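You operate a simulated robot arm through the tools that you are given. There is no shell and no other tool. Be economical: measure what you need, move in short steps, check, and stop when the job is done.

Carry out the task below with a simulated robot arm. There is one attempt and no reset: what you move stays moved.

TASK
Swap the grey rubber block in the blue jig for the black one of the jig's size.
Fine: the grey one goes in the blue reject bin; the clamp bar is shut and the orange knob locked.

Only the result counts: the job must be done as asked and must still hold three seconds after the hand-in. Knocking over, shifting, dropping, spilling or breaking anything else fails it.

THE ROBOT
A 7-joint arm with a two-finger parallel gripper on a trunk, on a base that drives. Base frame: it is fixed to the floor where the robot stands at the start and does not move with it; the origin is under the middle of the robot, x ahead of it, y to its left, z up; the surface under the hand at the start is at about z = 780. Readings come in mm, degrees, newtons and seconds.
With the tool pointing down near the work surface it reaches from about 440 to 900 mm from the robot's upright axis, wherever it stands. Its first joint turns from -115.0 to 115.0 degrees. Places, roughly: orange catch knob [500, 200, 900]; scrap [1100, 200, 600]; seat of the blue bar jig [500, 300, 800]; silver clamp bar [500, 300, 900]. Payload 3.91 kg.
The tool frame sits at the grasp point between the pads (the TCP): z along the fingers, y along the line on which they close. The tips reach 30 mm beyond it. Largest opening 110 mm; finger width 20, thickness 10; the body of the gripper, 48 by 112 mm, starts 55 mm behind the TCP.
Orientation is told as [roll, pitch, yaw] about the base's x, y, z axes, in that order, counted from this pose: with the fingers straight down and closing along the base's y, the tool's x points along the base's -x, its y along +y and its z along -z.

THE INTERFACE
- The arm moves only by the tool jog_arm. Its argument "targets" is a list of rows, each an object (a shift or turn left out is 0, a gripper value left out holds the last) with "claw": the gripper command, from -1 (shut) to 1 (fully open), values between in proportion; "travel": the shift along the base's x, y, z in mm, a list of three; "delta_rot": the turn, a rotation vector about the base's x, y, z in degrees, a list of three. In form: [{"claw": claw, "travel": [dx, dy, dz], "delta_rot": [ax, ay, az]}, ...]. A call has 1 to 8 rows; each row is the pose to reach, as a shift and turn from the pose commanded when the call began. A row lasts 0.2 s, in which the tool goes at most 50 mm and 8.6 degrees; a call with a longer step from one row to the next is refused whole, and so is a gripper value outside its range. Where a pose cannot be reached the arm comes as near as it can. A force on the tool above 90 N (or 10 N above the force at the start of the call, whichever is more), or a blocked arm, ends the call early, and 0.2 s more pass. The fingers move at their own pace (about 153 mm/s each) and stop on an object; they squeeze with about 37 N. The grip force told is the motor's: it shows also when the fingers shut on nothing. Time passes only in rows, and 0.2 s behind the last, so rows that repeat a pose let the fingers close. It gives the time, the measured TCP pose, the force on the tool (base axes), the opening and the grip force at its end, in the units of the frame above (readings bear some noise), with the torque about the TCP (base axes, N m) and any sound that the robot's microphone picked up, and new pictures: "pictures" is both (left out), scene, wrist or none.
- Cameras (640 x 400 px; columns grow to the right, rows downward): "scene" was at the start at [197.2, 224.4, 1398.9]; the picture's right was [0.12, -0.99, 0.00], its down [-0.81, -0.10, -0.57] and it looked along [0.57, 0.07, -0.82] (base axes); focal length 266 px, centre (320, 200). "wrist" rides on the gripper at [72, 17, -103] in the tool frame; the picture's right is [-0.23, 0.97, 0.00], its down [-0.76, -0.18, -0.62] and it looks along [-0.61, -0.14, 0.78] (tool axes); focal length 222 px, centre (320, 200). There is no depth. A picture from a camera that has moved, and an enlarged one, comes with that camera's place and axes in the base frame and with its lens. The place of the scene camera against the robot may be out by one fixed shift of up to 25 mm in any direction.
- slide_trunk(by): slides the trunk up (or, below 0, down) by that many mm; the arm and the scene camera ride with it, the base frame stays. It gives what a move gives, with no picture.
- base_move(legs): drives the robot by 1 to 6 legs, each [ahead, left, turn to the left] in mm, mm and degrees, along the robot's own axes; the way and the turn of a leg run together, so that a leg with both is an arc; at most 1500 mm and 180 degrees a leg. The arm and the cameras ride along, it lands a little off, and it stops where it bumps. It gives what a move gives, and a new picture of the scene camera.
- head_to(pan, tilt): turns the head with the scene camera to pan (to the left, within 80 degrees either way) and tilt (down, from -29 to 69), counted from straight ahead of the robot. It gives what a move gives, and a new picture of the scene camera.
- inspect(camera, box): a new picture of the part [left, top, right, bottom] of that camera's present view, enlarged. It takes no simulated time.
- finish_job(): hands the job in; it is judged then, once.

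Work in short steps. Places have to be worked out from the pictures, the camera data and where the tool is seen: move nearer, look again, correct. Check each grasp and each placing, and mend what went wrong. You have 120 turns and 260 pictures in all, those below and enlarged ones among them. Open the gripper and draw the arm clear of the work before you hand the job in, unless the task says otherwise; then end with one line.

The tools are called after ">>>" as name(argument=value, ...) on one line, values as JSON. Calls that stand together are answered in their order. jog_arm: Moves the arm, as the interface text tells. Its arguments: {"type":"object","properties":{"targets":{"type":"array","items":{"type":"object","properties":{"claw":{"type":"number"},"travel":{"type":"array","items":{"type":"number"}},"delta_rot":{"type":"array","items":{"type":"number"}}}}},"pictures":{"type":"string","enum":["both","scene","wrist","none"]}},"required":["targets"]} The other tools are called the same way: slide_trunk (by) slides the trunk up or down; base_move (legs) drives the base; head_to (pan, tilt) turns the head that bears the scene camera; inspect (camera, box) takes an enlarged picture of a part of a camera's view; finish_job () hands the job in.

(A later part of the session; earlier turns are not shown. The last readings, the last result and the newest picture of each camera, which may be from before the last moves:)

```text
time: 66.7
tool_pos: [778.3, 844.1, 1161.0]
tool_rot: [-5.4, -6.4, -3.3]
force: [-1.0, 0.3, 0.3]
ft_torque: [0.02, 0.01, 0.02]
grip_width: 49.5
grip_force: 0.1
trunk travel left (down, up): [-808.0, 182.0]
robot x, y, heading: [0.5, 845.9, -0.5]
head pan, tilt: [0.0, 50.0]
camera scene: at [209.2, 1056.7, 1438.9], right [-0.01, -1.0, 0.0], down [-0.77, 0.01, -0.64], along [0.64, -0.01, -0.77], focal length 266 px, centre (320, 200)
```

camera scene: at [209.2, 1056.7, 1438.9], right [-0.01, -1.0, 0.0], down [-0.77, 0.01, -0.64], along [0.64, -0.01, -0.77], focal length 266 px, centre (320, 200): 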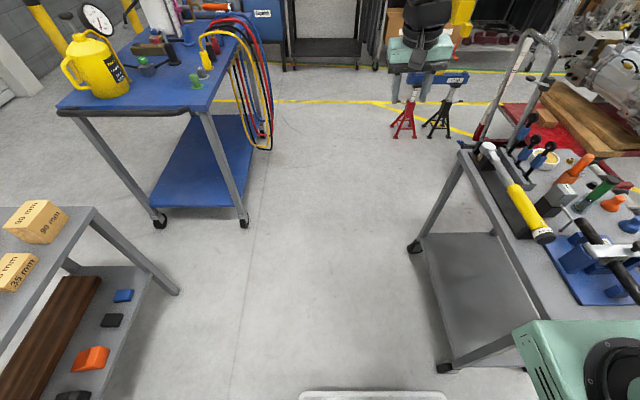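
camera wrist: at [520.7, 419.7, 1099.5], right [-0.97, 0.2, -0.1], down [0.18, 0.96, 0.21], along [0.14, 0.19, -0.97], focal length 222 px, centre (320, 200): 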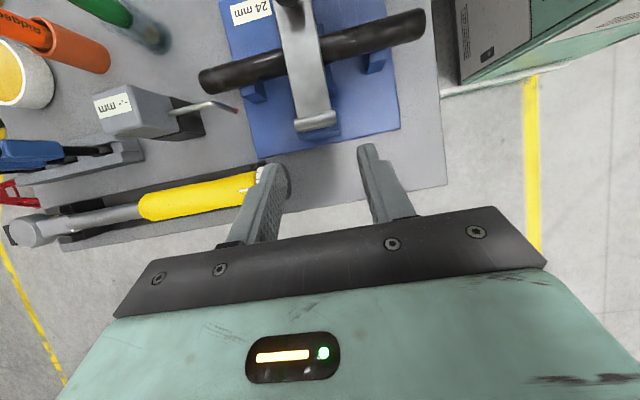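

I check the wrench and jig for any shift.

>>> inspect(camera="scene", box=[460, 120, 640, 320])

>>> jog_arm(targets=[{"travel": [-40, 0, 10], "delta_rot": [2.7, 3.1, 1.5]}, {"travel": [-85, 0, 20], "delta_rot": [5.4, 6.2, 3]}, {"travel": [-130, 0, 30], "delta_rot": [5.4, 6.2, 3]}], pictures="none")

```text
2.00 times, centred on (550, 220) of scene
camera zoom: at [209.2, 1056.7, 1438.9], right [-0.01, -1.0, 0.0], down [-0.77, 0.01, -0.64], along [0.64, -0.01, -0.77], focal length 533 px, centre (-140, 160)
```

zoom: 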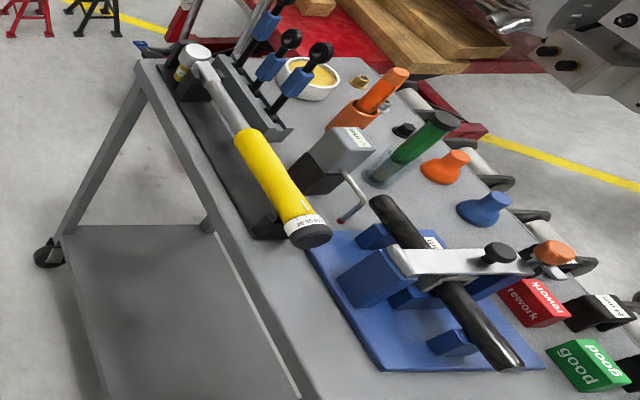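

```text
time: 67.5
tool_pos: [648.5, 843.8, 1191.9]
tool_rot: [-0.1, 0.1, -0.5]
force: [1.0, 0.5, -1.1]
ft_torque: [0.01, 0.04, -0.01]
grip_width: 49.5
grip_force: 0.1
trunk travel left (down, up): [-808.0, 182.0]
robot x, y, heading: [4.8, 840.8, -0.6]
head pan, tilt: [0.0, 50.0]
```

Everything seems in place. I drive alongside the table and turn to face it.

>>> base_move(legs=[[700, 20, 0]])

>>> base_move(legs=[[0, 0, -90]])

```text
time: 71.4
tool_pos: [1348.5, 838.3, 1190.5]
tool_rot: [-0.2, 0.0, -1.4]
force: [-0.2, -0.9, 0.4]
ft_torque: [0.04, 0.0, -0.01]
grip_width: 49.5
grip_force: 0.1
trunk travel left (down, up): [-808.0, 182.0]
robot x, y, heading: [705.7, 850.0, -1.5]
head pan, tilt: [0.0, 50.0]
camera scene: at [914.0, 1059.7, 1438.9], right [-0.03, -1.0, 0.0], down [-0.77, 0.02, -0.64], along [0.64, -0.02, -0.77], focal length 266 px, centre (320, 200)
```

scene: 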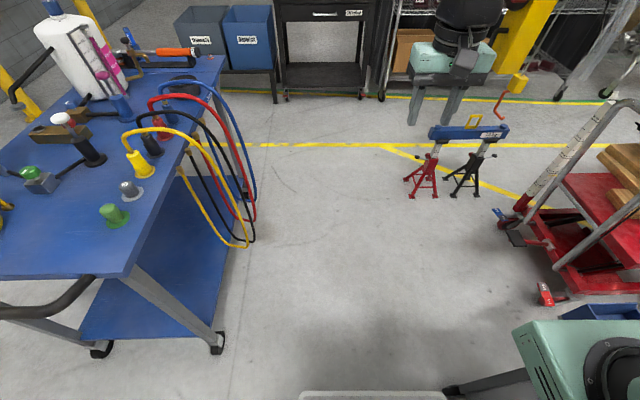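

```text
time: 75.6
tool_pos: [703.9, 205.5, 1190.4]
tool_rot: [-0.1, 0.0, -90.8]
force: [-0.9, -0.2, -0.2]
ft_torque: [0.03, 0.03, -0.01]
grip_width: 49.3
grip_force: 0.0
trunk travel left (down, up): [-808.0, 182.0]
robot x, y, heading: [706.5, 853.2, -90.8]
head pan, tilt: [0.0, 50.0]
camera scene: at [891.4, 638.7, 1438.9], right [-1.0, 0.01, 0.0], down [0.01, 0.77, -0.64], along [-0.01, -0.64, -0.77], focal length 266 px, centre (320, 200)
```

scene: 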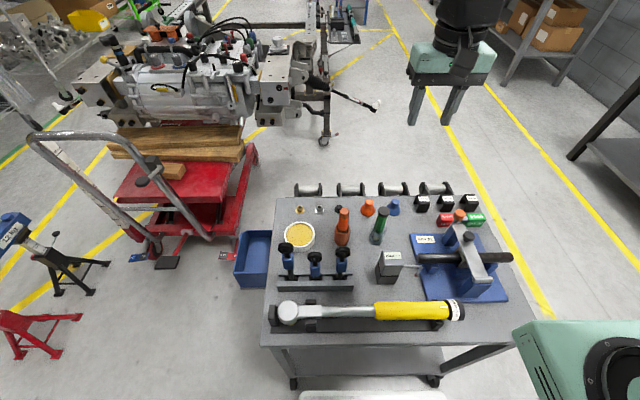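

The new stand gives a view of everything, the blue bin hanging at the table end included. I move the hand above the black knob.

>>> jog_arm(targets=[{"claw": -0.1, "travel": [-40, 20, -20], "delta_rot": [0, 0, 0.8]}, {"travel": [-80, 40, -40], "delta_rot": [0, 0, 0.8]}, {"travel": [-120, 60, -60], "delta_rot": [0, 0, 0.8]}, {"travel": [-160, 79, -80], "delta_rot": [0, 0, 0.8]}, {"travel": [-163, 79, -125], "delta_rot": [0, 0, 0.8]}, {"travel": [-163, 79, -170], "delta_rot": [0, 0, 0.8]}, {"travel": [-163, 79, -210], "delta_rot": [0, 0, 0.8]}, {"travel": [-163, 79, -220], "delta_rot": [0, 0, 0.8]}], pictures="both")

>>> inspect(camera="wrist", box=[230, 60, 430, 220])

```text
time: 77.4
tool_pos: [541.0, 283.4, 972.0]
tool_rot: [-0.1, 0.0, -89.9]
force: [-0.3, -0.1, -0.2]
ft_torque: [0.01, 0.01, 0.03]
grip_width: 49.6
grip_force: 0.1
trunk travel left (down, up): [-808.0, 182.0]
robot x, y, heading: [706.5, 850.1, -90.6]
head pan, tilt: [0.0, 50.0]
camera scene: at [891.3, 638.8, 1438.9], right [-1.0, 0.01, 0.0], down [0.01, 0.77, -0.64], along [-0.01, -0.64, -0.77], focal length 266 px, centre (320, 200)
camera wrist: at [559.1, 356.5, 1073.4], right [0.97, -0.23, 0.0], down [-0.18, -0.76, 0.62], along [-0.14, -0.61, -0.78], focal length 222 px, centre (320, 200)
```

scene: 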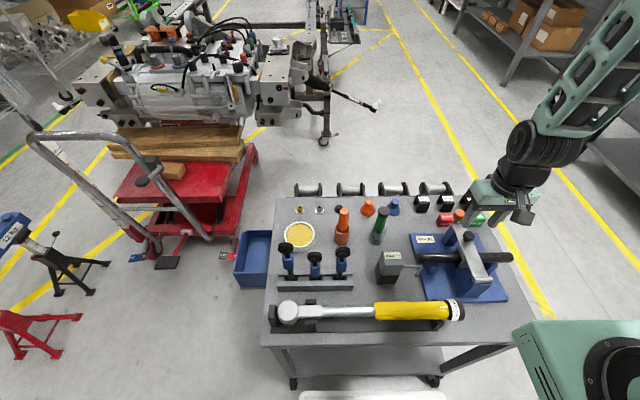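
wrist: 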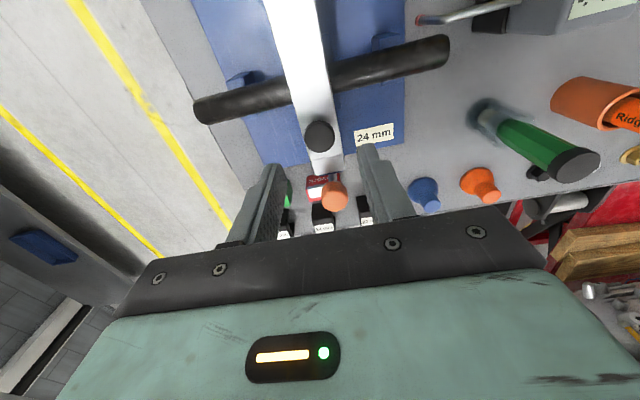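

```text
2.50 times, centred on (330, 140) of wrist
camera zoom: at [559.1, 356.5, 1073.4], right [0.97, -0.23, 0.0], down [-0.18, -0.76, 0.62], along [-0.14, -0.61, -0.78], focal length 555 px, centre (295, 350)
```

zoom: 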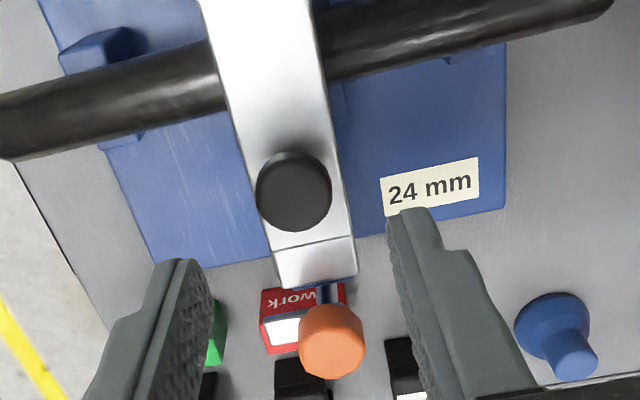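

Before gripping, I test in free air whether the end pose of the lift is reachable from this stand.

>>> jog_arm(targets=[{"travel": [1, 25, 30], "delta_rot": [-4, 0, 0]}, {"travel": [1, 50, 50], "delta_rot": [-8, 0, 0]}, {"travel": [1, 80, 50], "delta_rot": [-13, 0, 0]}, {"travel": [1, 110, 45], "delta_rot": [-18, 0, 0]}, {"travel": [1, 135, 30], "delta_rot": [-23, 0, 0]}, {"travel": [1, 157, 13], "delta_rot": [-27, 0, 0]}, {"travel": [1, 174, 6], "delta_rot": [-27, 0, 0]}], pictures="scene")

```text
time: 79.0
tool_pos: [453.5, 329.9, 909.9]
tool_rot: [-0.1, -26.9, -90.0]
force: [1.4, -0.7, -0.4]
ft_torque: [0.03, 0.06, 0.0]
grip_width: 49.4
grip_force: 0.0
out of reach, approached as far as the arm can: row 2, 3, 4, 5, 6, 7
trunk travel left (down, up): [-808.0, 182.0]
robot x, y, heading: [706.5, 850.0, -90.7]
head pan, tilt: [0.0, 50.0]
camera scene: at [891.8, 638.8, 1438.8], right [-1.0, 0.01, 0.0], down [0.01, 0.77, -0.64], along [-0.01, -0.64, -0.77], focal length 266 px, centre (320, 200)
```

scene: 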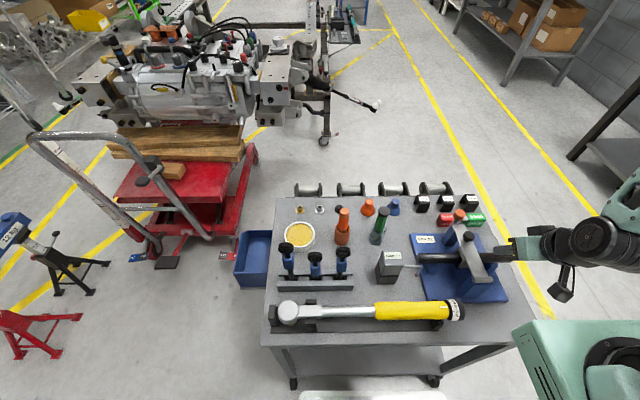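

The stand is too close for the lift's end pose. I raise the hand and reposition the robot further back and to its right.

>>> jog_arm(targets=[{"travel": [0, 0, 40], "delta_rot": [5, 0, 0]}, {"travel": [0, 0, 80], "delta_rot": [10, 0, 0]}, {"travel": [0, -10, 120], "delta_rot": [15, 0, 0]}, {"travel": [15, -40, 150], "delta_rot": [20, 0, 0]}, {"travel": [40, -70, 170], "delta_rot": [27, 0, 0]}, {"travel": [60, -80, 190], "delta_rot": [27, 0, 0]}], pictures="scene")

```text
time: 80.4
tool_pos: [511.1, 246.0, 1096.9]
tool_rot: [-0.1, 0.1, -90.0]
force: [0.1, -0.5, -0.7]
ft_torque: [0.02, -0.01, -0.01]
grip_width: 49.6
grip_force: 0.2
out of reach, approached as far as the arm can: row 1
trunk travel left (down, up): [-808.0, 182.0]
robot x, y, heading: [704.0, 850.5, -90.9]
head pan, tilt: [0.0, 50.0]
camera scene: at [890.9, 638.6, 1438.9], right [-1.0, 0.01, 0.0], down [0.01, 0.77, -0.64], along [-0.01, -0.64, -0.77], focal length 266 px, centre (320, 200)
```

scene: 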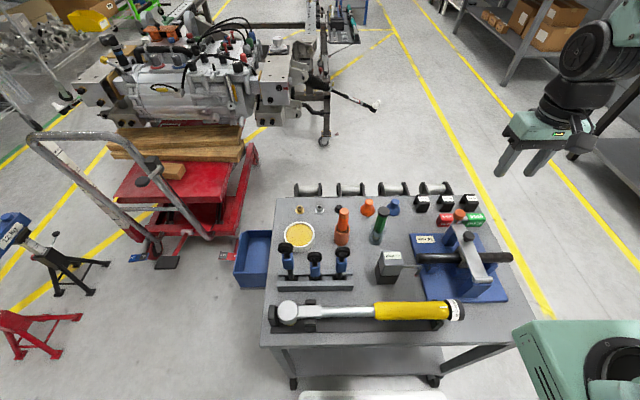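

Hand is high and clear; I drive back and right.

>>> base_move(legs=[[-110, -110, 0.8]])

>>> jog_arm(targets=[{"travel": [0, 0, 1]}], pictures="none")

```text
time: 81.8
tool_pos: [410.0, 352.7, 1097.5]
tool_rot: [-0.1, -0.1, -89.1]
force: [0.5, -0.6, -0.1]
ft_torque: [0.03, 0.01, 0.0]
grip_width: 49.4
grip_force: 0.0
trunk travel left (down, up): [-808.0, 182.0]
robot x, y, heading: [594.5, 961.7, -89.9]
head pan, tilt: [0.0, 50.0]
camera scene: at [784.4, 751.7, 1438.8], right [-1.0, 0.0, 0.0], down [0.0, 0.77, -0.64], along [0.0, -0.64, -0.77], focal length 266 px, centre (320, 200)
```

scene: 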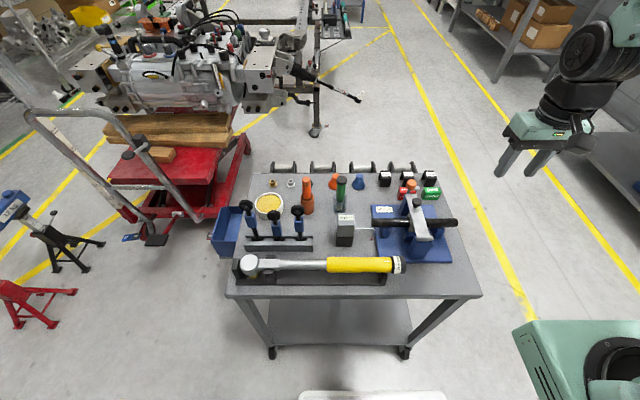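

```text
time: 82.2
tool_pos: [409.2, 353.8, 1096.9]
tool_rot: [-0.1, 0.0, -89.1]
force: [-0.1, 0.4, 0.7]
ft_torque: [0.01, 0.0, 0.0]
grip_width: 49.6
grip_force: 0.0
trunk travel left (down, up): [-808.0, 182.0]
robot x, y, heading: [593.9, 956.6, -89.7]
head pan, tilt: [0.0, 50.0]
```

Now I test the lift's end pose again in free air (541, 440, 985, tilt 25°).

>>> jog_arm(targets=[{"travel": [33, 20, -10], "delta_rot": [-4, 0, -0.9]}, {"travel": [66, 40, -30], "delta_rot": [-8, 0, -0.9]}, {"travel": [99, 60, -50], "delta_rot": [-13, 0, -0.9]}, {"travel": [131, 75, -70], "delta_rot": [-18, 0, -0.9]}, {"travel": [131, 87, -95], "delta_rot": [-22, 0, -0.9]}, {"travel": [131, 87, -112], "delta_rot": [-25, 0, -0.9]}, {"travel": [131, 104, -118], "delta_rot": [-25, 0, -0.9]}], pictures="none")

```text
time: 83.8
tool_pos: [557.9, 394.3, 970.2]
tool_rot: [-0.3, -25.1, -90.1]
force: [-0.7, 0.3, -0.7]
ft_torque: [-0.01, -0.02, 0.01]
grip_width: 49.5
grip_force: 0.2
out of reach, approached as far as the arm can: row 4, 5, 6, 7
trunk travel left (down, up): [-808.0, 182.0]
robot x, y, heading: [595.5, 958.7, -89.8]
head pan, tilt: [0.0, 50.0]
```

With less tilt the wrist needn't come so close; I test tilt ~8°.

>>> jog_arm(targets=[{"travel": [-5, 10, 5], "delta_rot": [8, 0, 0]}, {"travel": [-15, 30, 15], "delta_rot": [16, 0, 0]}, {"travel": [-17, 46, 15], "delta_rot": [17, 0, 0]}, {"travel": [-17, 60, 8], "delta_rot": [17, 0, 0]}], pictures="none")

```text
time: 84.8
tool_pos: [544.4, 444.8, 973.0]
tool_rot: [-0.3, -7.9, -90.0]
force: [-0.2, -0.3, -0.1]
ft_torque: [0.03, 0.06, 0.03]
grip_width: 49.4
grip_force: 0.0
out of reach, approached as far as the arm can: row 4
trunk travel left (down, up): [-808.0, 182.0]
robot x, y, heading: [596.2, 957.8, -89.9]
head pan, tilt: [0.0, 50.0]
```

Reachable with ~8° tilt. I also refined the hinge to y≈387, z≈873, which explains the earlier slip. I go back above the black knob.

>>> jog_arm(targets=[{"travel": [0, -35, 15], "delta_rot": [2, 0, 0]}, {"travel": [0, -75, 15], "delta_rot": [4, 0, 0]}, {"travel": [-1, -115, 15], "delta_rot": [7.9, 0, 0]}, {"travel": [-2, -161, 10], "delta_rot": [7.9, 0, 0]}, {"travel": [-2, -161, -20], "delta_rot": [7.9, 0, 0]}, {"travel": [-2, -161, -45], "delta_rot": [7.9, 0, 0]}], pictures="wrist")

>>> inspect(camera="wrist", box=[230, 60, 430, 220])

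```text
time: 86.2
tool_pos: [542.5, 284.1, 926.8]
tool_rot: [-0.2, -0.1, -89.9]
force: [0.6, 0.6, -0.6]
ft_torque: [0.02, 0.0, -0.02]
grip_width: 49.7
grip_force: 0.0
trunk travel left (down, up): [-808.0, 182.0]
robot x, y, heading: [595.7, 958.8, -90.1]
head pan, tilt: [0.0, 50.0]
camera wrist: at [561.6, 356.6, 1029.5], right [0.97, -0.23, -0.01], down [-0.17, -0.76, 0.63], along [-0.15, -0.61, -0.78], focal length 222 px, centre (320, 200)
```

wrist: 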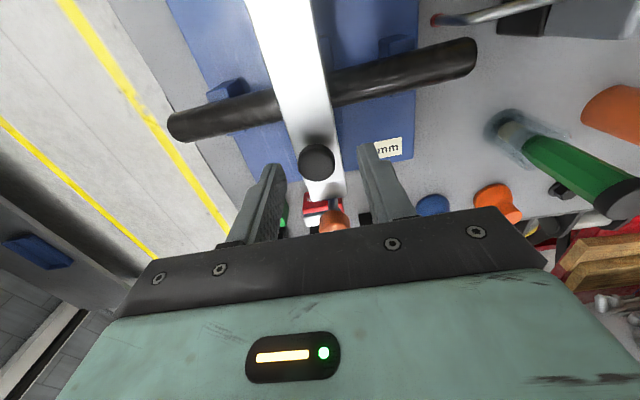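

```text
2.50 times, centred on (330, 140) of wrist
camera zoom: at [561.6, 356.6, 1029.5], right [0.97, -0.23, -0.01], down [-0.17, -0.76, 0.63], along [-0.15, -0.61, -0.78], focal length 555 px, centre (295, 350)
```

zoom: 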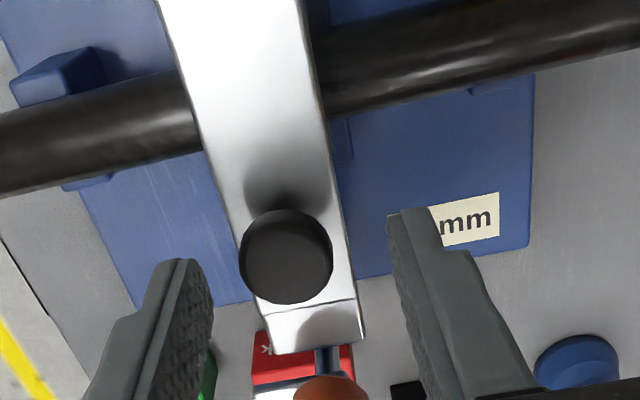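

Centred. I lower until the tips are near the bar, and close.

>>> jog_arm(targets=[{"travel": [-1, 0, -13]}, {"travel": [-1, 0, -25]}, {"travel": [-1, 0, -25]}, {"travel": [-1, 0, -25], "claw": -1}, {"travel": [-1, 0, -25], "claw": -1}, {"travel": [-1, 0, -25], "claw": -1}], pictures="none")

>>> inspect(camera="scene", box=[350, 150, 490, 270])

```text
time: 87.6
tool_pos: [540.1, 283.3, 901.2]
tool_rot: [-0.5, 0.0, -89.9]
force: [-16.8, -1.1, 1.3]
ft_torque: [-0.06, 0.37, 0.57]
grip_width: 33.4
grip_force: 44.9
trunk travel left (down, up): [-808.0, 182.0]
robot x, y, heading: [593.9, 957.2, -89.8]
head pan, tilt: [0.0, 50.0]
```

```text
3.33 times, centred on (420, 210) of scene
camera zoom: at [783.4, 751.7, 1439.0], right [-1.0, 0.0, 0.0], down [0.0, 0.77, -0.64], along [0.0, -0.64, -0.77], focal length 888 px, centre (-13, 167)
```

zoom: 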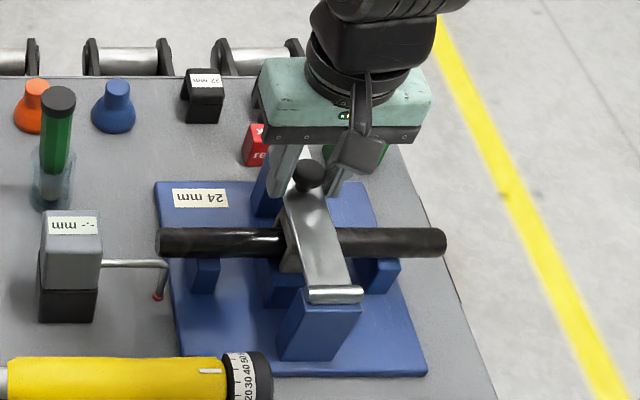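

Width 33 mm shows the tips caught the bar's sides, not the knob. I open, rise 5 mm and close on the knob.

>>> jog_arm(targets=[{"claw": -0.1}, {"claw": -0.1}, {"travel": [0, 0, 5]}, {"travel": [0, 0, 5], "claw": -1}, {"travel": [0, 0, 5], "claw": -1}, {"travel": [0, 0, 5], "claw": -1}], pictures="none")

```text
time: 89.0
tool_pos: [541.3, 282.7, 906.9]
tool_rot: [-0.4, -0.1, -90.0]
force: [-18.0, -0.2, -4.1]
ft_torque: [-0.43, 0.56, 0.58]
grip_width: 33.1
grip_force: 45.1
trunk travel left (down, up): [-808.0, 182.0]
robot x, y, heading: [596.6, 958.4, -90.0]
head pan, tilt: [0.0, 50.0]
```

Still on the bar edges; 4 mm higher should be just above it.

>>> jog_arm(targets=[{"claw": -0.1}, {"claw": -0.1}, {"travel": [1, 0, 4]}, {"travel": [1, 0, 4], "claw": -1}, {"travel": [1, 0, 4], "claw": -1}, {"travel": [1, 0, 4], "claw": -1}], pictures="none")

>>> inspect(camera="scene", box=[380, 170, 460, 240])

```text
time: 90.4
tool_pos: [539.9, 282.6, 910.8]
tool_rot: [-0.5, -0.1, -90.2]
force: [-26.3, -1.6, 4.1]
ft_torque: [0.18, 0.47, 0.0]
grip_width: 25.0
grip_force: 45.6
trunk travel left (down, up): [-808.0, 182.0]
robot x, y, heading: [595.6, 961.8, -89.9]
head pan, tilt: [0.0, 50.0]
```

```text
5.71 times, centred on (420, 205) of scene
camera zoom: at [782.8, 751.8, 1439.1], right [-1.0, 0.0, 0.0], down [0.0, 0.77, -0.64], along [0.0, -0.64, -0.77], focal length 1522 px, centre (-251, 171)
```

zoom: 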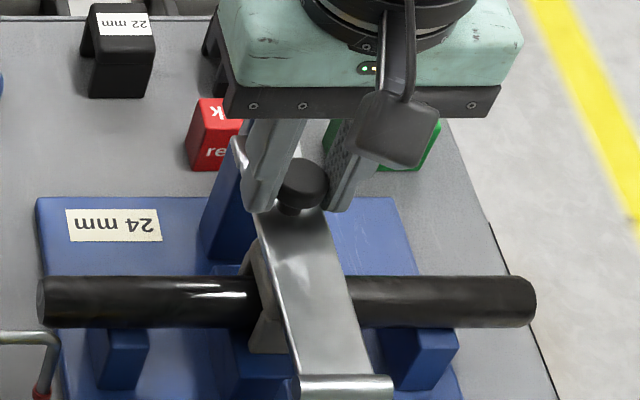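

Now 25 mm: on the knob. I lift along the refined arc to 50°.

>>> jog_arm(targets=[{"travel": [-3, 0, 0]}, {"travel": [-3, 5.2, 17.6], "delta_rot": [-2, 0, 0]}, {"travel": [-3, 13.5, 34.2], "delta_rot": [-4, 0, 0]}, {"travel": [-3, 24.5, 49], "delta_rot": [-6, 0, 0]}, {"travel": [-3, 37.9, 62], "delta_rot": [-8, 0, 0]}, {"travel": [-3, 52.7, 72.6], "delta_rot": [-8, 0, 0]}], pictures="none")

>>> inspect(camera="scene", box=[370, 150, 490, 250])

```text
time: 91.8
tool_pos: [538.9, 335.7, 983.9]
tool_rot: [-0.3, -8.2, -90.0]
force: [-12.8, -12.3, 2.0]
ft_torque: [-1.19, 0.3, -0.11]
grip_width: 24.9
grip_force: 44.7
trunk travel left (down, up): [-808.0, 182.0]
robot x, y, heading: [594.0, 962.9, -90.0]
head pan, tilt: [0.0, 50.0]
```

```text
4.00 times, centred on (430, 200) of scene
camera zoom: at [783.7, 751.1, 1439.0], right [-1.0, 0.0, 0.0], down [0.0, 0.77, -0.64], along [0.0, -0.64, -0.77], focal length 1065 px, centre (-120, 200)
```

zoom: 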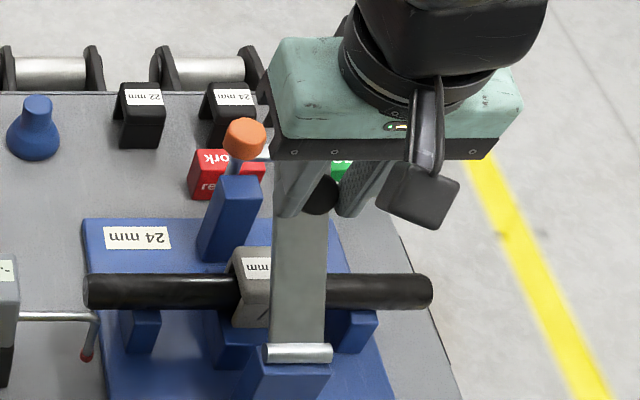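

Holding well; I continue with the arc over the top in one call.

>>> jog_arm(targets=[{"travel": [0, 16, 7.9]}, {"travel": [0, 33, 12.8]}, {"travel": [0, 42, 14]}, {"travel": [0, 51, 14.6]}, {"travel": [0, 60, 14.2]}, {"travel": [0, 69, 13.2]}, {"travel": [0, 78, 11.2]}, {"travel": [0, 86, 8.7]}], pictures="none")

>>> inspect(camera="scene", box=[370, 150, 490, 250])

```text
time: 93.6
tool_pos: [540.3, 422.6, 991.4]
tool_rot: [-0.3, -8.2, -89.9]
force: [0.8, -0.3, -0.7]
ft_torque: [0.01, 0.04, -0.03]
grip_width: 0.0
grip_force: 37.6
trunk travel left (down, up): [-808.0, 182.0]
robot x, y, heading: [595.2, 958.2, -90.3]
head pan, tilt: [0.0, 50.0]
```

```text
4.00 times, centred on (430, 200) of scene
camera zoom: at [784.3, 751.8, 1438.9], right [-1.0, 0.0, 0.0], down [0.0, 0.77, -0.64], along [0.0, -0.64, -0.77], focal length 1065 px, centre (-120, 200)
```

zoom: 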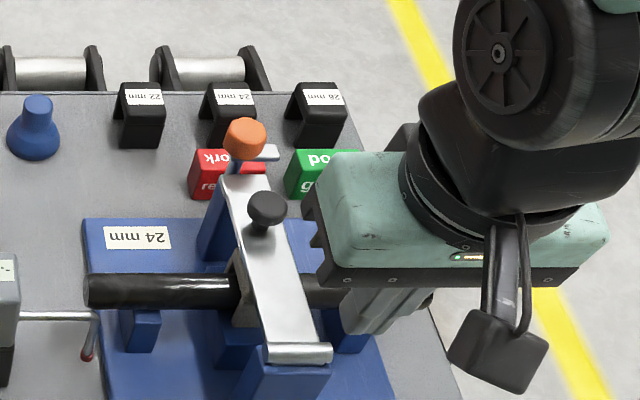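

Slipped at the knob again. A sturdier hold: the fingers can clamp the bar by its 33 mm sides (it did grip there) so that it simply pivots between the pads. I go to y≈276, just beside the knob, to grip the bar.

>>> jog_arm(targets=[{"claw": -0.1, "travel": [0, 0, 20], "delta_rot": [2, 0, 0]}, {"travel": [0, -45, 20], "delta_rot": [4, 0, 0]}, {"travel": [1, -90, 20], "delta_rot": [8, 0, 0]}, {"travel": [1, -135, 10], "delta_rot": [8.1, 0, 0]}, {"travel": [1, -147, -30], "delta_rot": [8.1, 0, 0]}, {"travel": [1, -147, -60], "delta_rot": [8.1, 0, 0]}, {"travel": [1, -147, -60], "delta_rot": [8.1, 0, 0]}], pictures="wrist")

>>> inspect(camera="wrist", box=[230, 60, 430, 220])

>>> inspect(camera="scene", box=[370, 160, 470, 240])

```text
time: 95.2
tool_pos: [541.7, 275.6, 933.5]
tool_rot: [-0.3, 0.0, -90.1]
force: [-0.3, -0.1, -0.1]
ft_torque: [-0.04, 0.03, 0.02]
grip_width: 49.5
grip_force: 0.1
trunk travel left (down, up): [-808.0, 182.0]
robot x, y, heading: [595.3, 958.9, -90.0]
head pan, tilt: [0.0, 50.0]
camera wrist: at [560.5, 347.9, 1036.2], right [0.97, -0.23, -0.01], down [-0.17, -0.76, 0.62], along [-0.15, -0.61, -0.78], focal length 222 px, centre (320, 200)
```

wrist: 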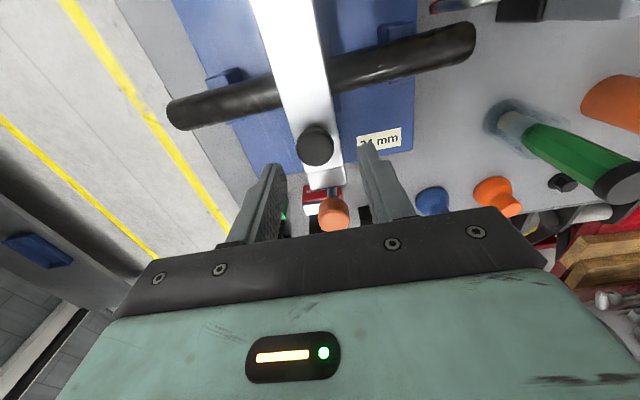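

```text
2.50 times, centred on (330, 140) of wrist
camera zoom: at [560.5, 347.9, 1036.2], right [0.97, -0.23, -0.01], down [-0.17, -0.76, 0.62], along [-0.15, -0.61, -0.78], focal length 555 px, centre (295, 350)
```

zoom: 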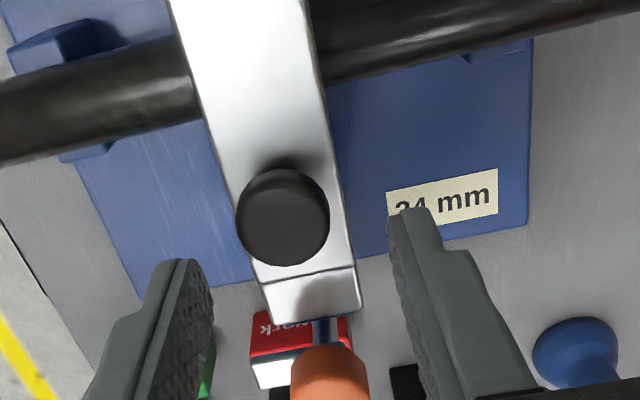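

```text
5.00 times, centred on (420, 200) of scene
camera zoom: at [784.3, 751.8, 1438.8], right [-1.0, 0.0, 0.0], down [0.0, 0.77, -0.64], along [0.0, -0.64, -0.77], focal length 1332 px, centre (-180, 200)
```

zoom: 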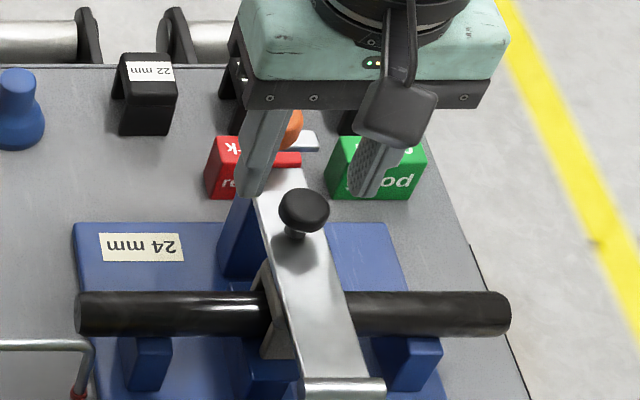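

The bar lies between the open fingers. I lower to z≈899 and close on its sides.

>>> jog_arm(targets=[{"travel": [0, 0, -18]}, {"travel": [0, 0, -34]}, {"travel": [0, 0, -34]}, {"travel": [0, 0, -34], "claw": -1}, {"travel": [0, 0, -34], "claw": -1}, {"travel": [0, 0, -34], "claw": -1}], pictures="none")

```text
time: 96.6
tool_pos: [539.7, 274.7, 898.7]
tool_rot: [-0.4, 0.1, -90.0]
force: [-15.1, 0.9, -1.7]
ft_torque: [-0.17, 0.28, 0.57]
grip_width: 33.2
grip_force: 44.8
trunk travel left (down, up): [-808.0, 182.0]
robot x, y, heading: [596.6, 965.0, -90.3]
head pan, tilt: [0.0, 50.0]
```

Clamped at 33.2 mm. I lift along the arc to 50°.

>>> jog_arm(targets=[{"travel": [-2, 0, 0]}, {"travel": [-2, 2.6, 19.3], "delta_rot": [-2, 0, 0]}, {"travel": [-2, 8.5, 38], "delta_rot": [-4, 0, 0]}, {"travel": [-2, 17.6, 55.4], "delta_rot": [-6, 0, 0]}, {"travel": [-2, 29.6, 71.1], "delta_rot": [-8, 0, 0]}, {"travel": [-2, 43.3, 84.8], "delta_rot": [-8, 0, 0]}], pictures="none")

>>> inspect(camera="scene", box=[370, 150, 490, 250])

```text
time: 98.0
tool_pos: [540.1, 316.2, 983.7]
tool_rot: [-0.3, -8.2, -89.8]
force: [0.3, -13.2, 1.5]
ft_torque: [-1.26, -0.32, -0.3]
grip_width: 33.5
grip_force: 45.2
trunk travel left (down, up): [-808.0, 182.0]
robot x, y, heading: [592.9, 961.3, -90.1]
head pan, tilt: [0.0, 50.0]
```

```text
4.00 times, centred on (430, 200) of scene
camera zoom: at [784.5, 751.0, 1438.9], right [-1.0, 0.0, 0.0], down [0.0, 0.77, -0.64], along [0.0, -0.64, -0.77], focal length 1065 px, centre (-120, 200)
```

zoom: 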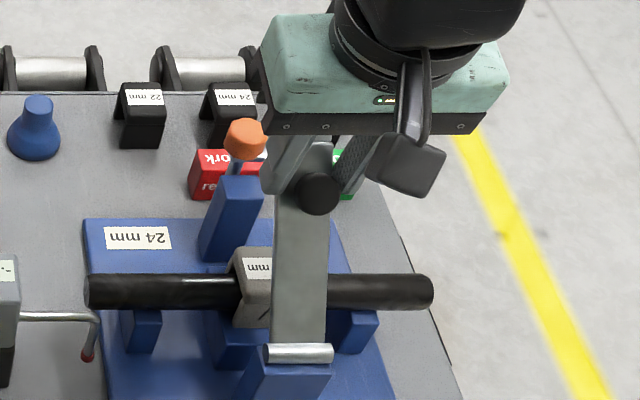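

Good hold. Continue to about 80°.

>>> jog_arm(targets=[{"travel": [0, 7.7, 6]}, {"travel": [0, 15.8, 11.1]}, {"travel": [0, 24.4, 15.6]}, {"travel": [0, 33.3, 19.3]}, {"travel": [0, 42.6, 22.2]}, {"travel": [0, 52, 24.3]}], pictures="none")

>>> inspect(camera="scene", box=[370, 150, 490, 250])

```text
time: 99.4
tool_pos: [539.4, 370.0, 1007.4]
tool_rot: [-0.3, -7.9, -89.9]
force: [5.3, -13.3, 6.0]
ft_torque: [-1.64, -0.22, 0.1]
grip_width: 32.9
grip_force: 45.1
trunk travel left (down, up): [-808.0, 182.0]
robot x, y, heading: [590.8, 959.0, -89.9]
head pan, tilt: [0.0, 50.0]
```

```text
4.00 times, centred on (430, 200) of scene
camera zoom: at [784.7, 751.4, 1438.8], right [-1.0, 0.0, 0.0], down [0.0, 0.77, -0.64], along [0.0, -0.64, -0.77], focal length 1065 px, centre (-120, 200)
```

zoom: 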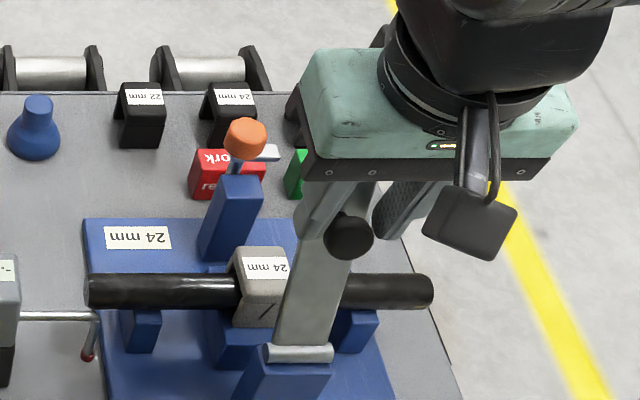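

Still held. On past vertical to ~105°.

>>> jog_arm(targets=[{"travel": [0, 9.6, 1.3]}, {"travel": [0, 19.3, 1.7]}, {"travel": [0, 29, 1.3]}, {"travel": [0, 38.6, 0]}, {"travel": [0, 48, -2.1]}], pictures="none")

>>> inspect(camera="scene", box=[370, 150, 490, 250])

```text
time: 100.6
tool_pos: [540.5, 417.9, 1004.7]
tool_rot: [-0.3, -7.9, -89.9]
force: [7.0, -12.8, -1.4]
ft_torque: [-1.63, -0.21, 0.07]
grip_width: 24.9
grip_force: 44.9
trunk travel left (down, up): [-808.0, 182.0]
robot x, y, heading: [594.9, 959.2, -89.9]
head pan, tilt: [0.0, 50.0]
```

```text
4.00 times, centred on (430, 200) of scene
camera zoom: at [784.8, 751.2, 1438.7], right [-1.0, 0.0, 0.0], down [0.0, 0.77, -0.64], along [0.0, -0.64, -0.77], focal length 1065 px, centre (-120, 200)
```

zoom: 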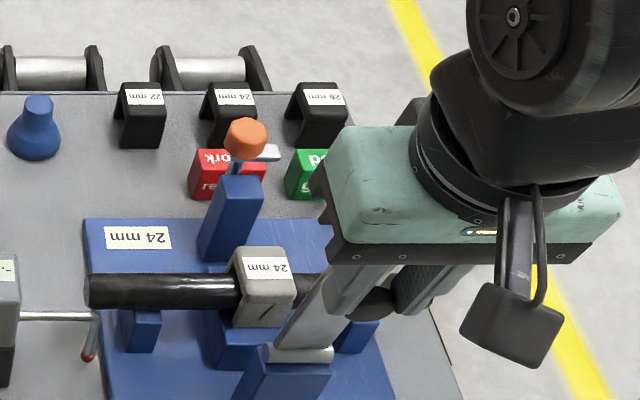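

The bar is past vertical. I open the fingers and lift clear to see whether it stays.

>>> jog_arm(targets=[{"claw": 0.0}, {"claw": 0.0}, {"claw": 0.0}], pictures="none")

>>> inspect(camera="scene", box=[370, 150, 490, 250])

```text
time: 101.4
tool_pos: [539.5, 419.7, 1003.6]
tool_rot: [-0.2, -7.8, -90.0]
force: [-0.4, 0.3, -0.4]
ft_torque: [-0.01, 0.0, 0.03]
grip_width: 54.9
grip_force: 0.2
trunk travel left (down, up): [-808.0, 182.0]
robot x, y, heading: [595.6, 960.7, -89.9]
head pan, tilt: [0.0, 50.0]
```

```text
4.00 times, centred on (430, 200) of scene
camera zoom: at [784.3, 751.9, 1438.9], right [-1.0, 0.0, 0.0], down [0.0, 0.77, -0.64], along [0.0, -0.64, -0.77], focal length 1065 px, centre (-120, 200)
```

zoom: 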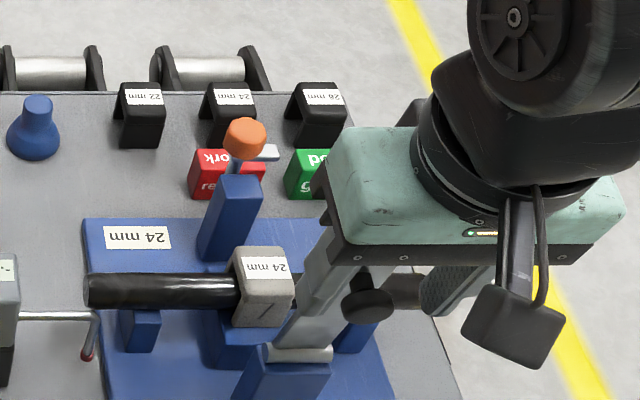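

The bar stays open. I withdraw the hand along its axis.

>>> jog_arm(targets=[{"travel": [0, 4, 30]}, {"travel": [0, 8, 60]}, {"travel": [0, 12, 90]}, {"travel": [0, 12, 120], "delta_rot": [7.8, 0, 0]}], pictures="wrist")

>>> inspect(camera="scene", box=[340, 150, 490, 270])

```text
time: 102.4
tool_pos: [539.4, 430.3, 1126.1]
tool_rot: [-0.3, 0.0, -90.0]
force: [-0.5, -0.4, -0.3]
ft_torque: [0.02, -0.03, -0.04]
grip_width: 54.8
grip_force: 0.0
trunk travel left (down, up): [-808.0, 182.0]
robot x, y, heading: [593.6, 963.4, -89.9]
head pan, tilt: [0.0, 50.0]
camera wrist: at [558.0, 503.2, 1228.5], right [0.97, -0.23, -0.01], down [-0.17, -0.76, 0.63], along [-0.15, -0.61, -0.78], focal length 222 px, centre (320, 200)
```

wrist: 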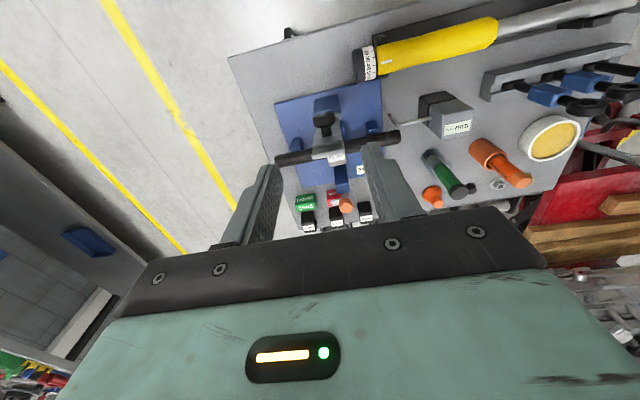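

```text
3.33 times, centred on (415, 210) of scene
camera zoom: at [784.4, 751.7, 1438.8], right [-1.0, 0.0, 0.0], down [0.0, 0.77, -0.64], along [0.0, -0.64, -0.77], focal length 888 px, centre (3, 167)
```

zoom: 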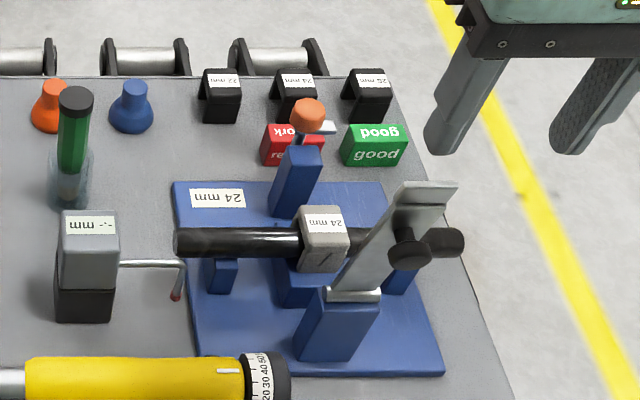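

The bar rests open. Now the grey block: I'll grip it along y (outer sides of its legs) with the camera away from the bar, so I turn the hand to yaw 0 while moving over the block.

>>> jog_arm(targets=[{"travel": [0, -20, 0], "delta_rot": [0, 0, 8.5]}, {"travel": [0, -40, 0], "delta_rot": [0, 0, 17]}, {"travel": [0, -60, 0], "delta_rot": [0, 0, 25.5]}, {"travel": [0, -80, 0], "delta_rot": [0, 0, 34]}, {"travel": [0, -100, 0], "delta_rot": [0, 0, 42.5]}, {"travel": [0, -118, 0], "delta_rot": [0, 0, 51]}, {"travel": [0, -118, 0], "delta_rot": [0, 0, 59.5]}, {"travel": [0, -118, 0], "delta_rot": [0, 0, 68]}], pictures="none")

>>> jog_arm(targets=[{"travel": [0, 0, -20], "delta_rot": [0, 0, 8]}, {"travel": [0, 0, -50], "delta_rot": [0, 0, 16]}, {"travel": [0, 0, -80], "delta_rot": [0, 0, 22]}, {"travel": [0, 0, -100], "delta_rot": [0, 0, 22]}], pictures="wrist")

>>> inspect(camera="wrist", box=[230, 40, 430, 200])

```text
time: 104.2
tool_pos: [538.4, 311.7, 1124.6]
tool_rot: [-0.3, -0.3, -22.0]
force: [0.7, 0.7, -0.2]
ft_torque: [0.01, -0.03, 0.01]
grip_width: 54.8
grip_force: 0.1
trunk travel left (down, up): [-808.0, 182.0]
robot x, y, heading: [595.6, 962.2, -89.9]
head pan, tilt: [0.0, 50.0]
```

```text
time: 105.2
tool_pos: [538.4, 313.4, 1024.8]
tool_rot: [-0.2, -0.2, 0.0]
force: [0.6, 0.8, 0.1]
ft_torque: [-0.01, 0.01, -0.01]
grip_width: 54.9
grip_force: 0.0
trunk travel left (down, up): [-808.0, 182.0]
robot x, y, heading: [595.0, 960.9, -89.8]
head pan, tilt: [0.0, 50.0]
camera wrist: at [467.9, 331.8, 1126.5], right [0.23, 0.97, 0.0], down [0.76, -0.17, 0.63], along [0.61, -0.15, -0.78], focal length 222 px, centre (320, 200)
```

wrist: 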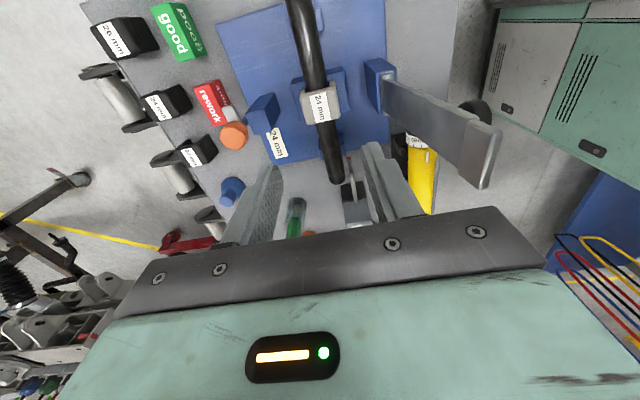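

```text
2.50 times, centred on (330, 120) of wrist
camera zoom: at [467.9, 331.8, 1126.5], right [0.23, 0.97, 0.0], down [0.76, -0.17, 0.63], along [0.61, -0.15, -0.78], focal length 555 px, centre (295, 400)
```

zoom: 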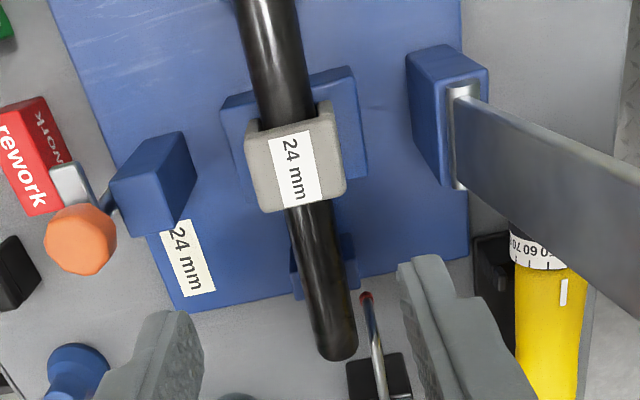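

Grey block top centre ≈ (539.5, 313.5, 869), ~40 mm wide in y. I lower with 55 mm opening.

>>> jog_arm(targets=[{"travel": [1, 0, -45]}, {"travel": [1, 0, -90]}, {"travel": [1, 0, -125]}, {"travel": [1, 0, -140]}, {"travel": [1, 0, -152]}, {"travel": [1, 0, -152]}], pictures="wrist")

>>> inspect(camera="scene", box=[360, 170, 480, 260])

```text
time: 106.6
tool_pos: [540.5, 312.5, 872.2]
tool_rot: [-0.3, -0.2, 0.0]
force: [0.3, 0.2, 0.2]
ft_torque: [-0.03, -0.03, -0.01]
grip_width: 55.1
grip_force: 0.0
trunk travel left (down, up): [-808.0, 182.0]
robot x, y, heading: [597.2, 957.3, -90.2]
head pan, tilt: [0.0, 50.0]
camera wrist: at [468.9, 330.2, 975.0], right [0.23, 0.97, -0.01], down [0.76, -0.17, 0.63], along [0.61, -0.15, -0.78], focal length 222 px, centre (320, 200)
```

wrist: 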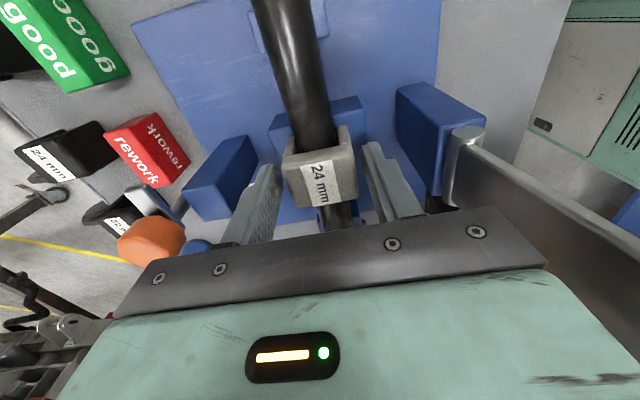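

```text
4.44 times, centred on (420, 215) of scene
camera zoom: at [784.3, 751.8, 1438.8], right [-1.0, 0.0, 0.0], down [0.0, 0.77, -0.64], along [0.0, -0.64, -0.77], focal length 1184 px, centre (-124, 133)
```

zoom: 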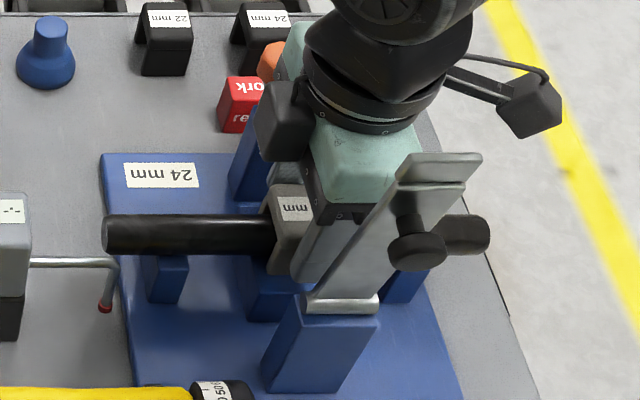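

Fingers straddle the block. I close and check.

>>> jog_arm(targets=[{"claw": -1}, {"claw": -1}, {"claw": -1}], pictures="none")

>>> inspect(camera="wrist", box=[230, 80, 430, 240])

```text
time: 107.4
tool_pos: [540.5, 312.2, 873.3]
tool_rot: [-0.4, -0.1, 0.2]
force: [0.5, 2.3, -0.1]
ft_torque: [0.08, -0.02, 0.0]
grip_width: 41.2
grip_force: 37.5
trunk travel left (down, up): [-808.0, 182.0]
robot x, y, heading: [596.1, 959.9, -90.0]
head pan, tilt: [0.0, 50.0]
```

```text
2.50 times, centred on (330, 160) of wrist
camera zoom: at [469.0, 330.5, 975.1], right [0.23, 0.97, 0.0], down [0.76, -0.17, 0.63], along [0.61, -0.15, -0.78], focal length 555 px, centre (295, 300)
```

zoom: 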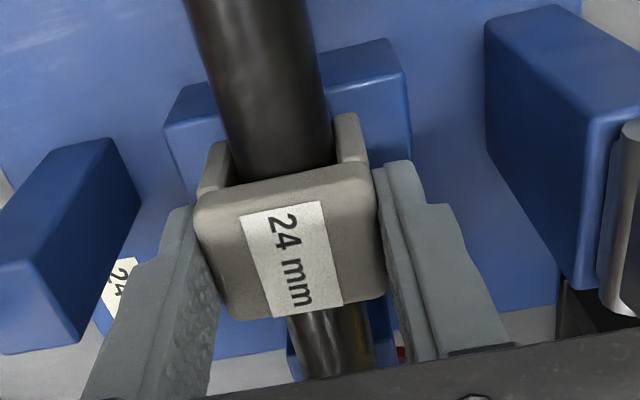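

Gripped at 41.2 mm. I lift it straight up off the bar.

>>> jog_arm(targets=[{"travel": [0, 0, 15]}, {"travel": [0, 0, 30]}, {"travel": [0, 0, 60]}, {"travel": [0, 0, 100]}, {"travel": [0, 0, 145]}, {"travel": [0, 0, 190]}, {"travel": [0, 0, 230]}], pictures="wrist")

>>> inspect(camera="scene", box=[340, 100, 500, 260])

```text
time: 109.0
tool_pos: [540.7, 313.2, 1104.4]
tool_rot: [-0.3, -0.1, 0.1]
force: [0.7, -1.2, -0.7]
ft_torque: [0.01, -0.01, -0.04]
grip_width: 41.2
grip_force: 37.0
trunk travel left (down, up): [-808.0, 182.0]
robot x, y, heading: [599.9, 961.4, -90.0]
head pan, tilt: [0.0, 50.0]
camera wrist: at [469.7, 331.2, 1206.5], right [0.23, 0.97, 0.0], down [0.76, -0.17, 0.63], along [0.61, -0.14, -0.78], focal length 222 px, centre (320, 200)
```

wrist: 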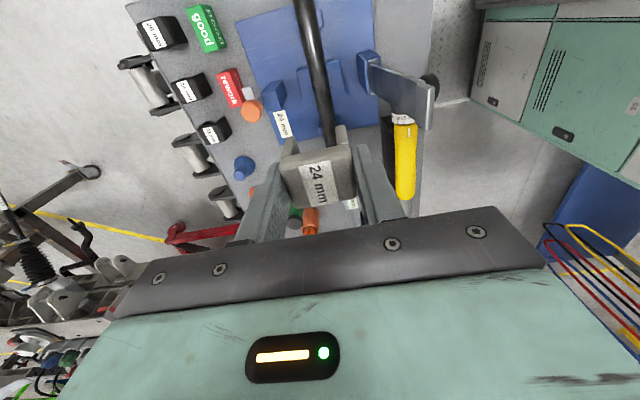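

```text
2.50 times, centred on (420, 180) of scene
camera zoom: at [784.4, 751.4, 1438.7], right [-1.0, 0.0, 0.0], down [0.0, 0.77, -0.64], along [0.0, -0.64, -0.77], focal length 666 px, centre (70, 250)
```

zoom: 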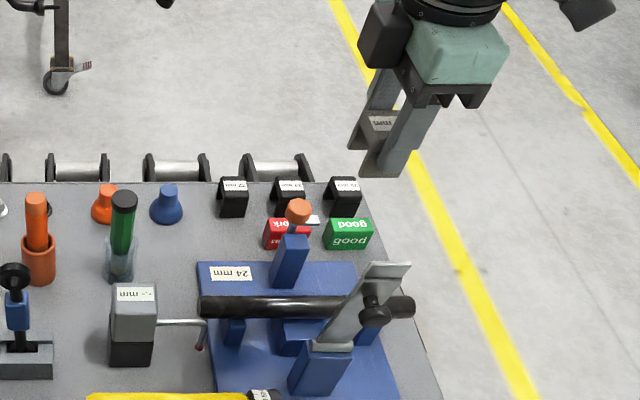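

The grey block is held and everything else is in place. I drive 350 mm to the robot's left to bring the bin within reach.

>>> base_move(legs=[[0, 350, 0]])

```text
time: 111.2
tool_pos: [883.9, 313.4, 1104.5]
tool_rot: [-0.3, -0.2, 0.1]
force: [-0.2, 0.1, -1.6]
ft_torque: [-0.01, 0.0, -0.01]
grip_width: 41.6
grip_force: 36.9
trunk travel left (down, up): [-808.0, 182.0]
robot x, y, heading: [941.4, 957.7, -90.2]
head pan, tilt: [0.0, 50.0]
camera scene: at [1128.3, 751.6, 1438.9], right [-1.0, 0.0, 0.0], down [0.0, 0.77, -0.64], along [0.0, -0.64, -0.77], focal length 266 px, centre (320, 200)
```

scene: 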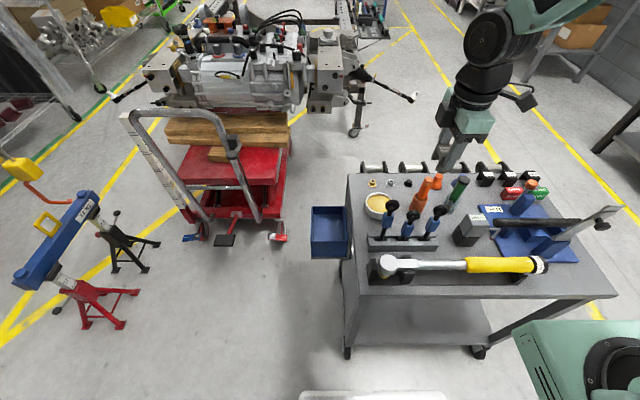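

I bring the hand nearer the bin for a wrist view.

>>> jog_arm(targets=[{"travel": [40, -28, 0]}, {"travel": [80, -56, 0]}, {"travel": [120, -84, 0]}, {"travel": [156, -113, 0]}], pictures="wrist")

>>> inspect(camera="scene", box=[270, 160, 410, 280])

```text
time: 112.2
tool_pos: [1040.3, 198.3, 1105.5]
tool_rot: [-0.3, -0.2, -0.2]
force: [-0.2, 0.3, -0.3]
ft_torque: [-0.03, -0.07, 0.01]
grip_width: 41.0
grip_force: 36.8
trunk travel left (down, up): [-808.0, 182.0]
robot x, y, heading: [939.3, 959.7, -90.1]
head pan, tilt: [0.0, 50.0]
camera wrist: at [969.3, 216.6, 1207.0], right [0.23, 0.97, -0.01], down [0.76, -0.18, 0.63], along [0.61, -0.15, -0.78], focal length 222 px, centre (320, 200)
```

wrist: 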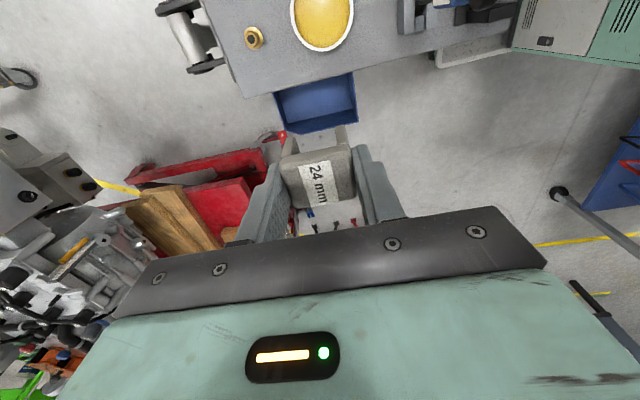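

```text
3.33 times, centred on (340, 220) of scene
camera zoom: at [1127.7, 751.9, 1439.0], right [-1.0, 0.0, 0.0], down [0.0, 0.77, -0.64], along [0.0, -0.64, -0.77], focal length 888 px, centre (253, 133)
```

zoom: 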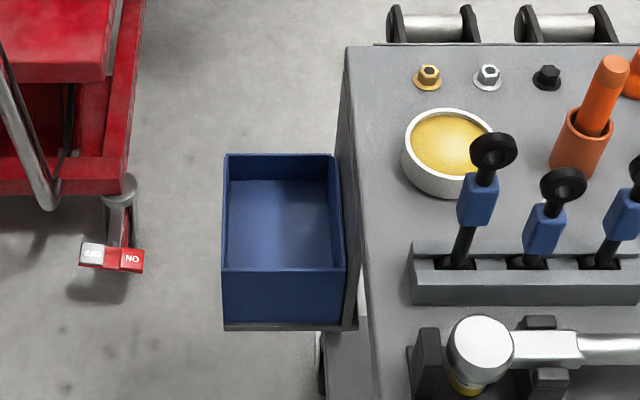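

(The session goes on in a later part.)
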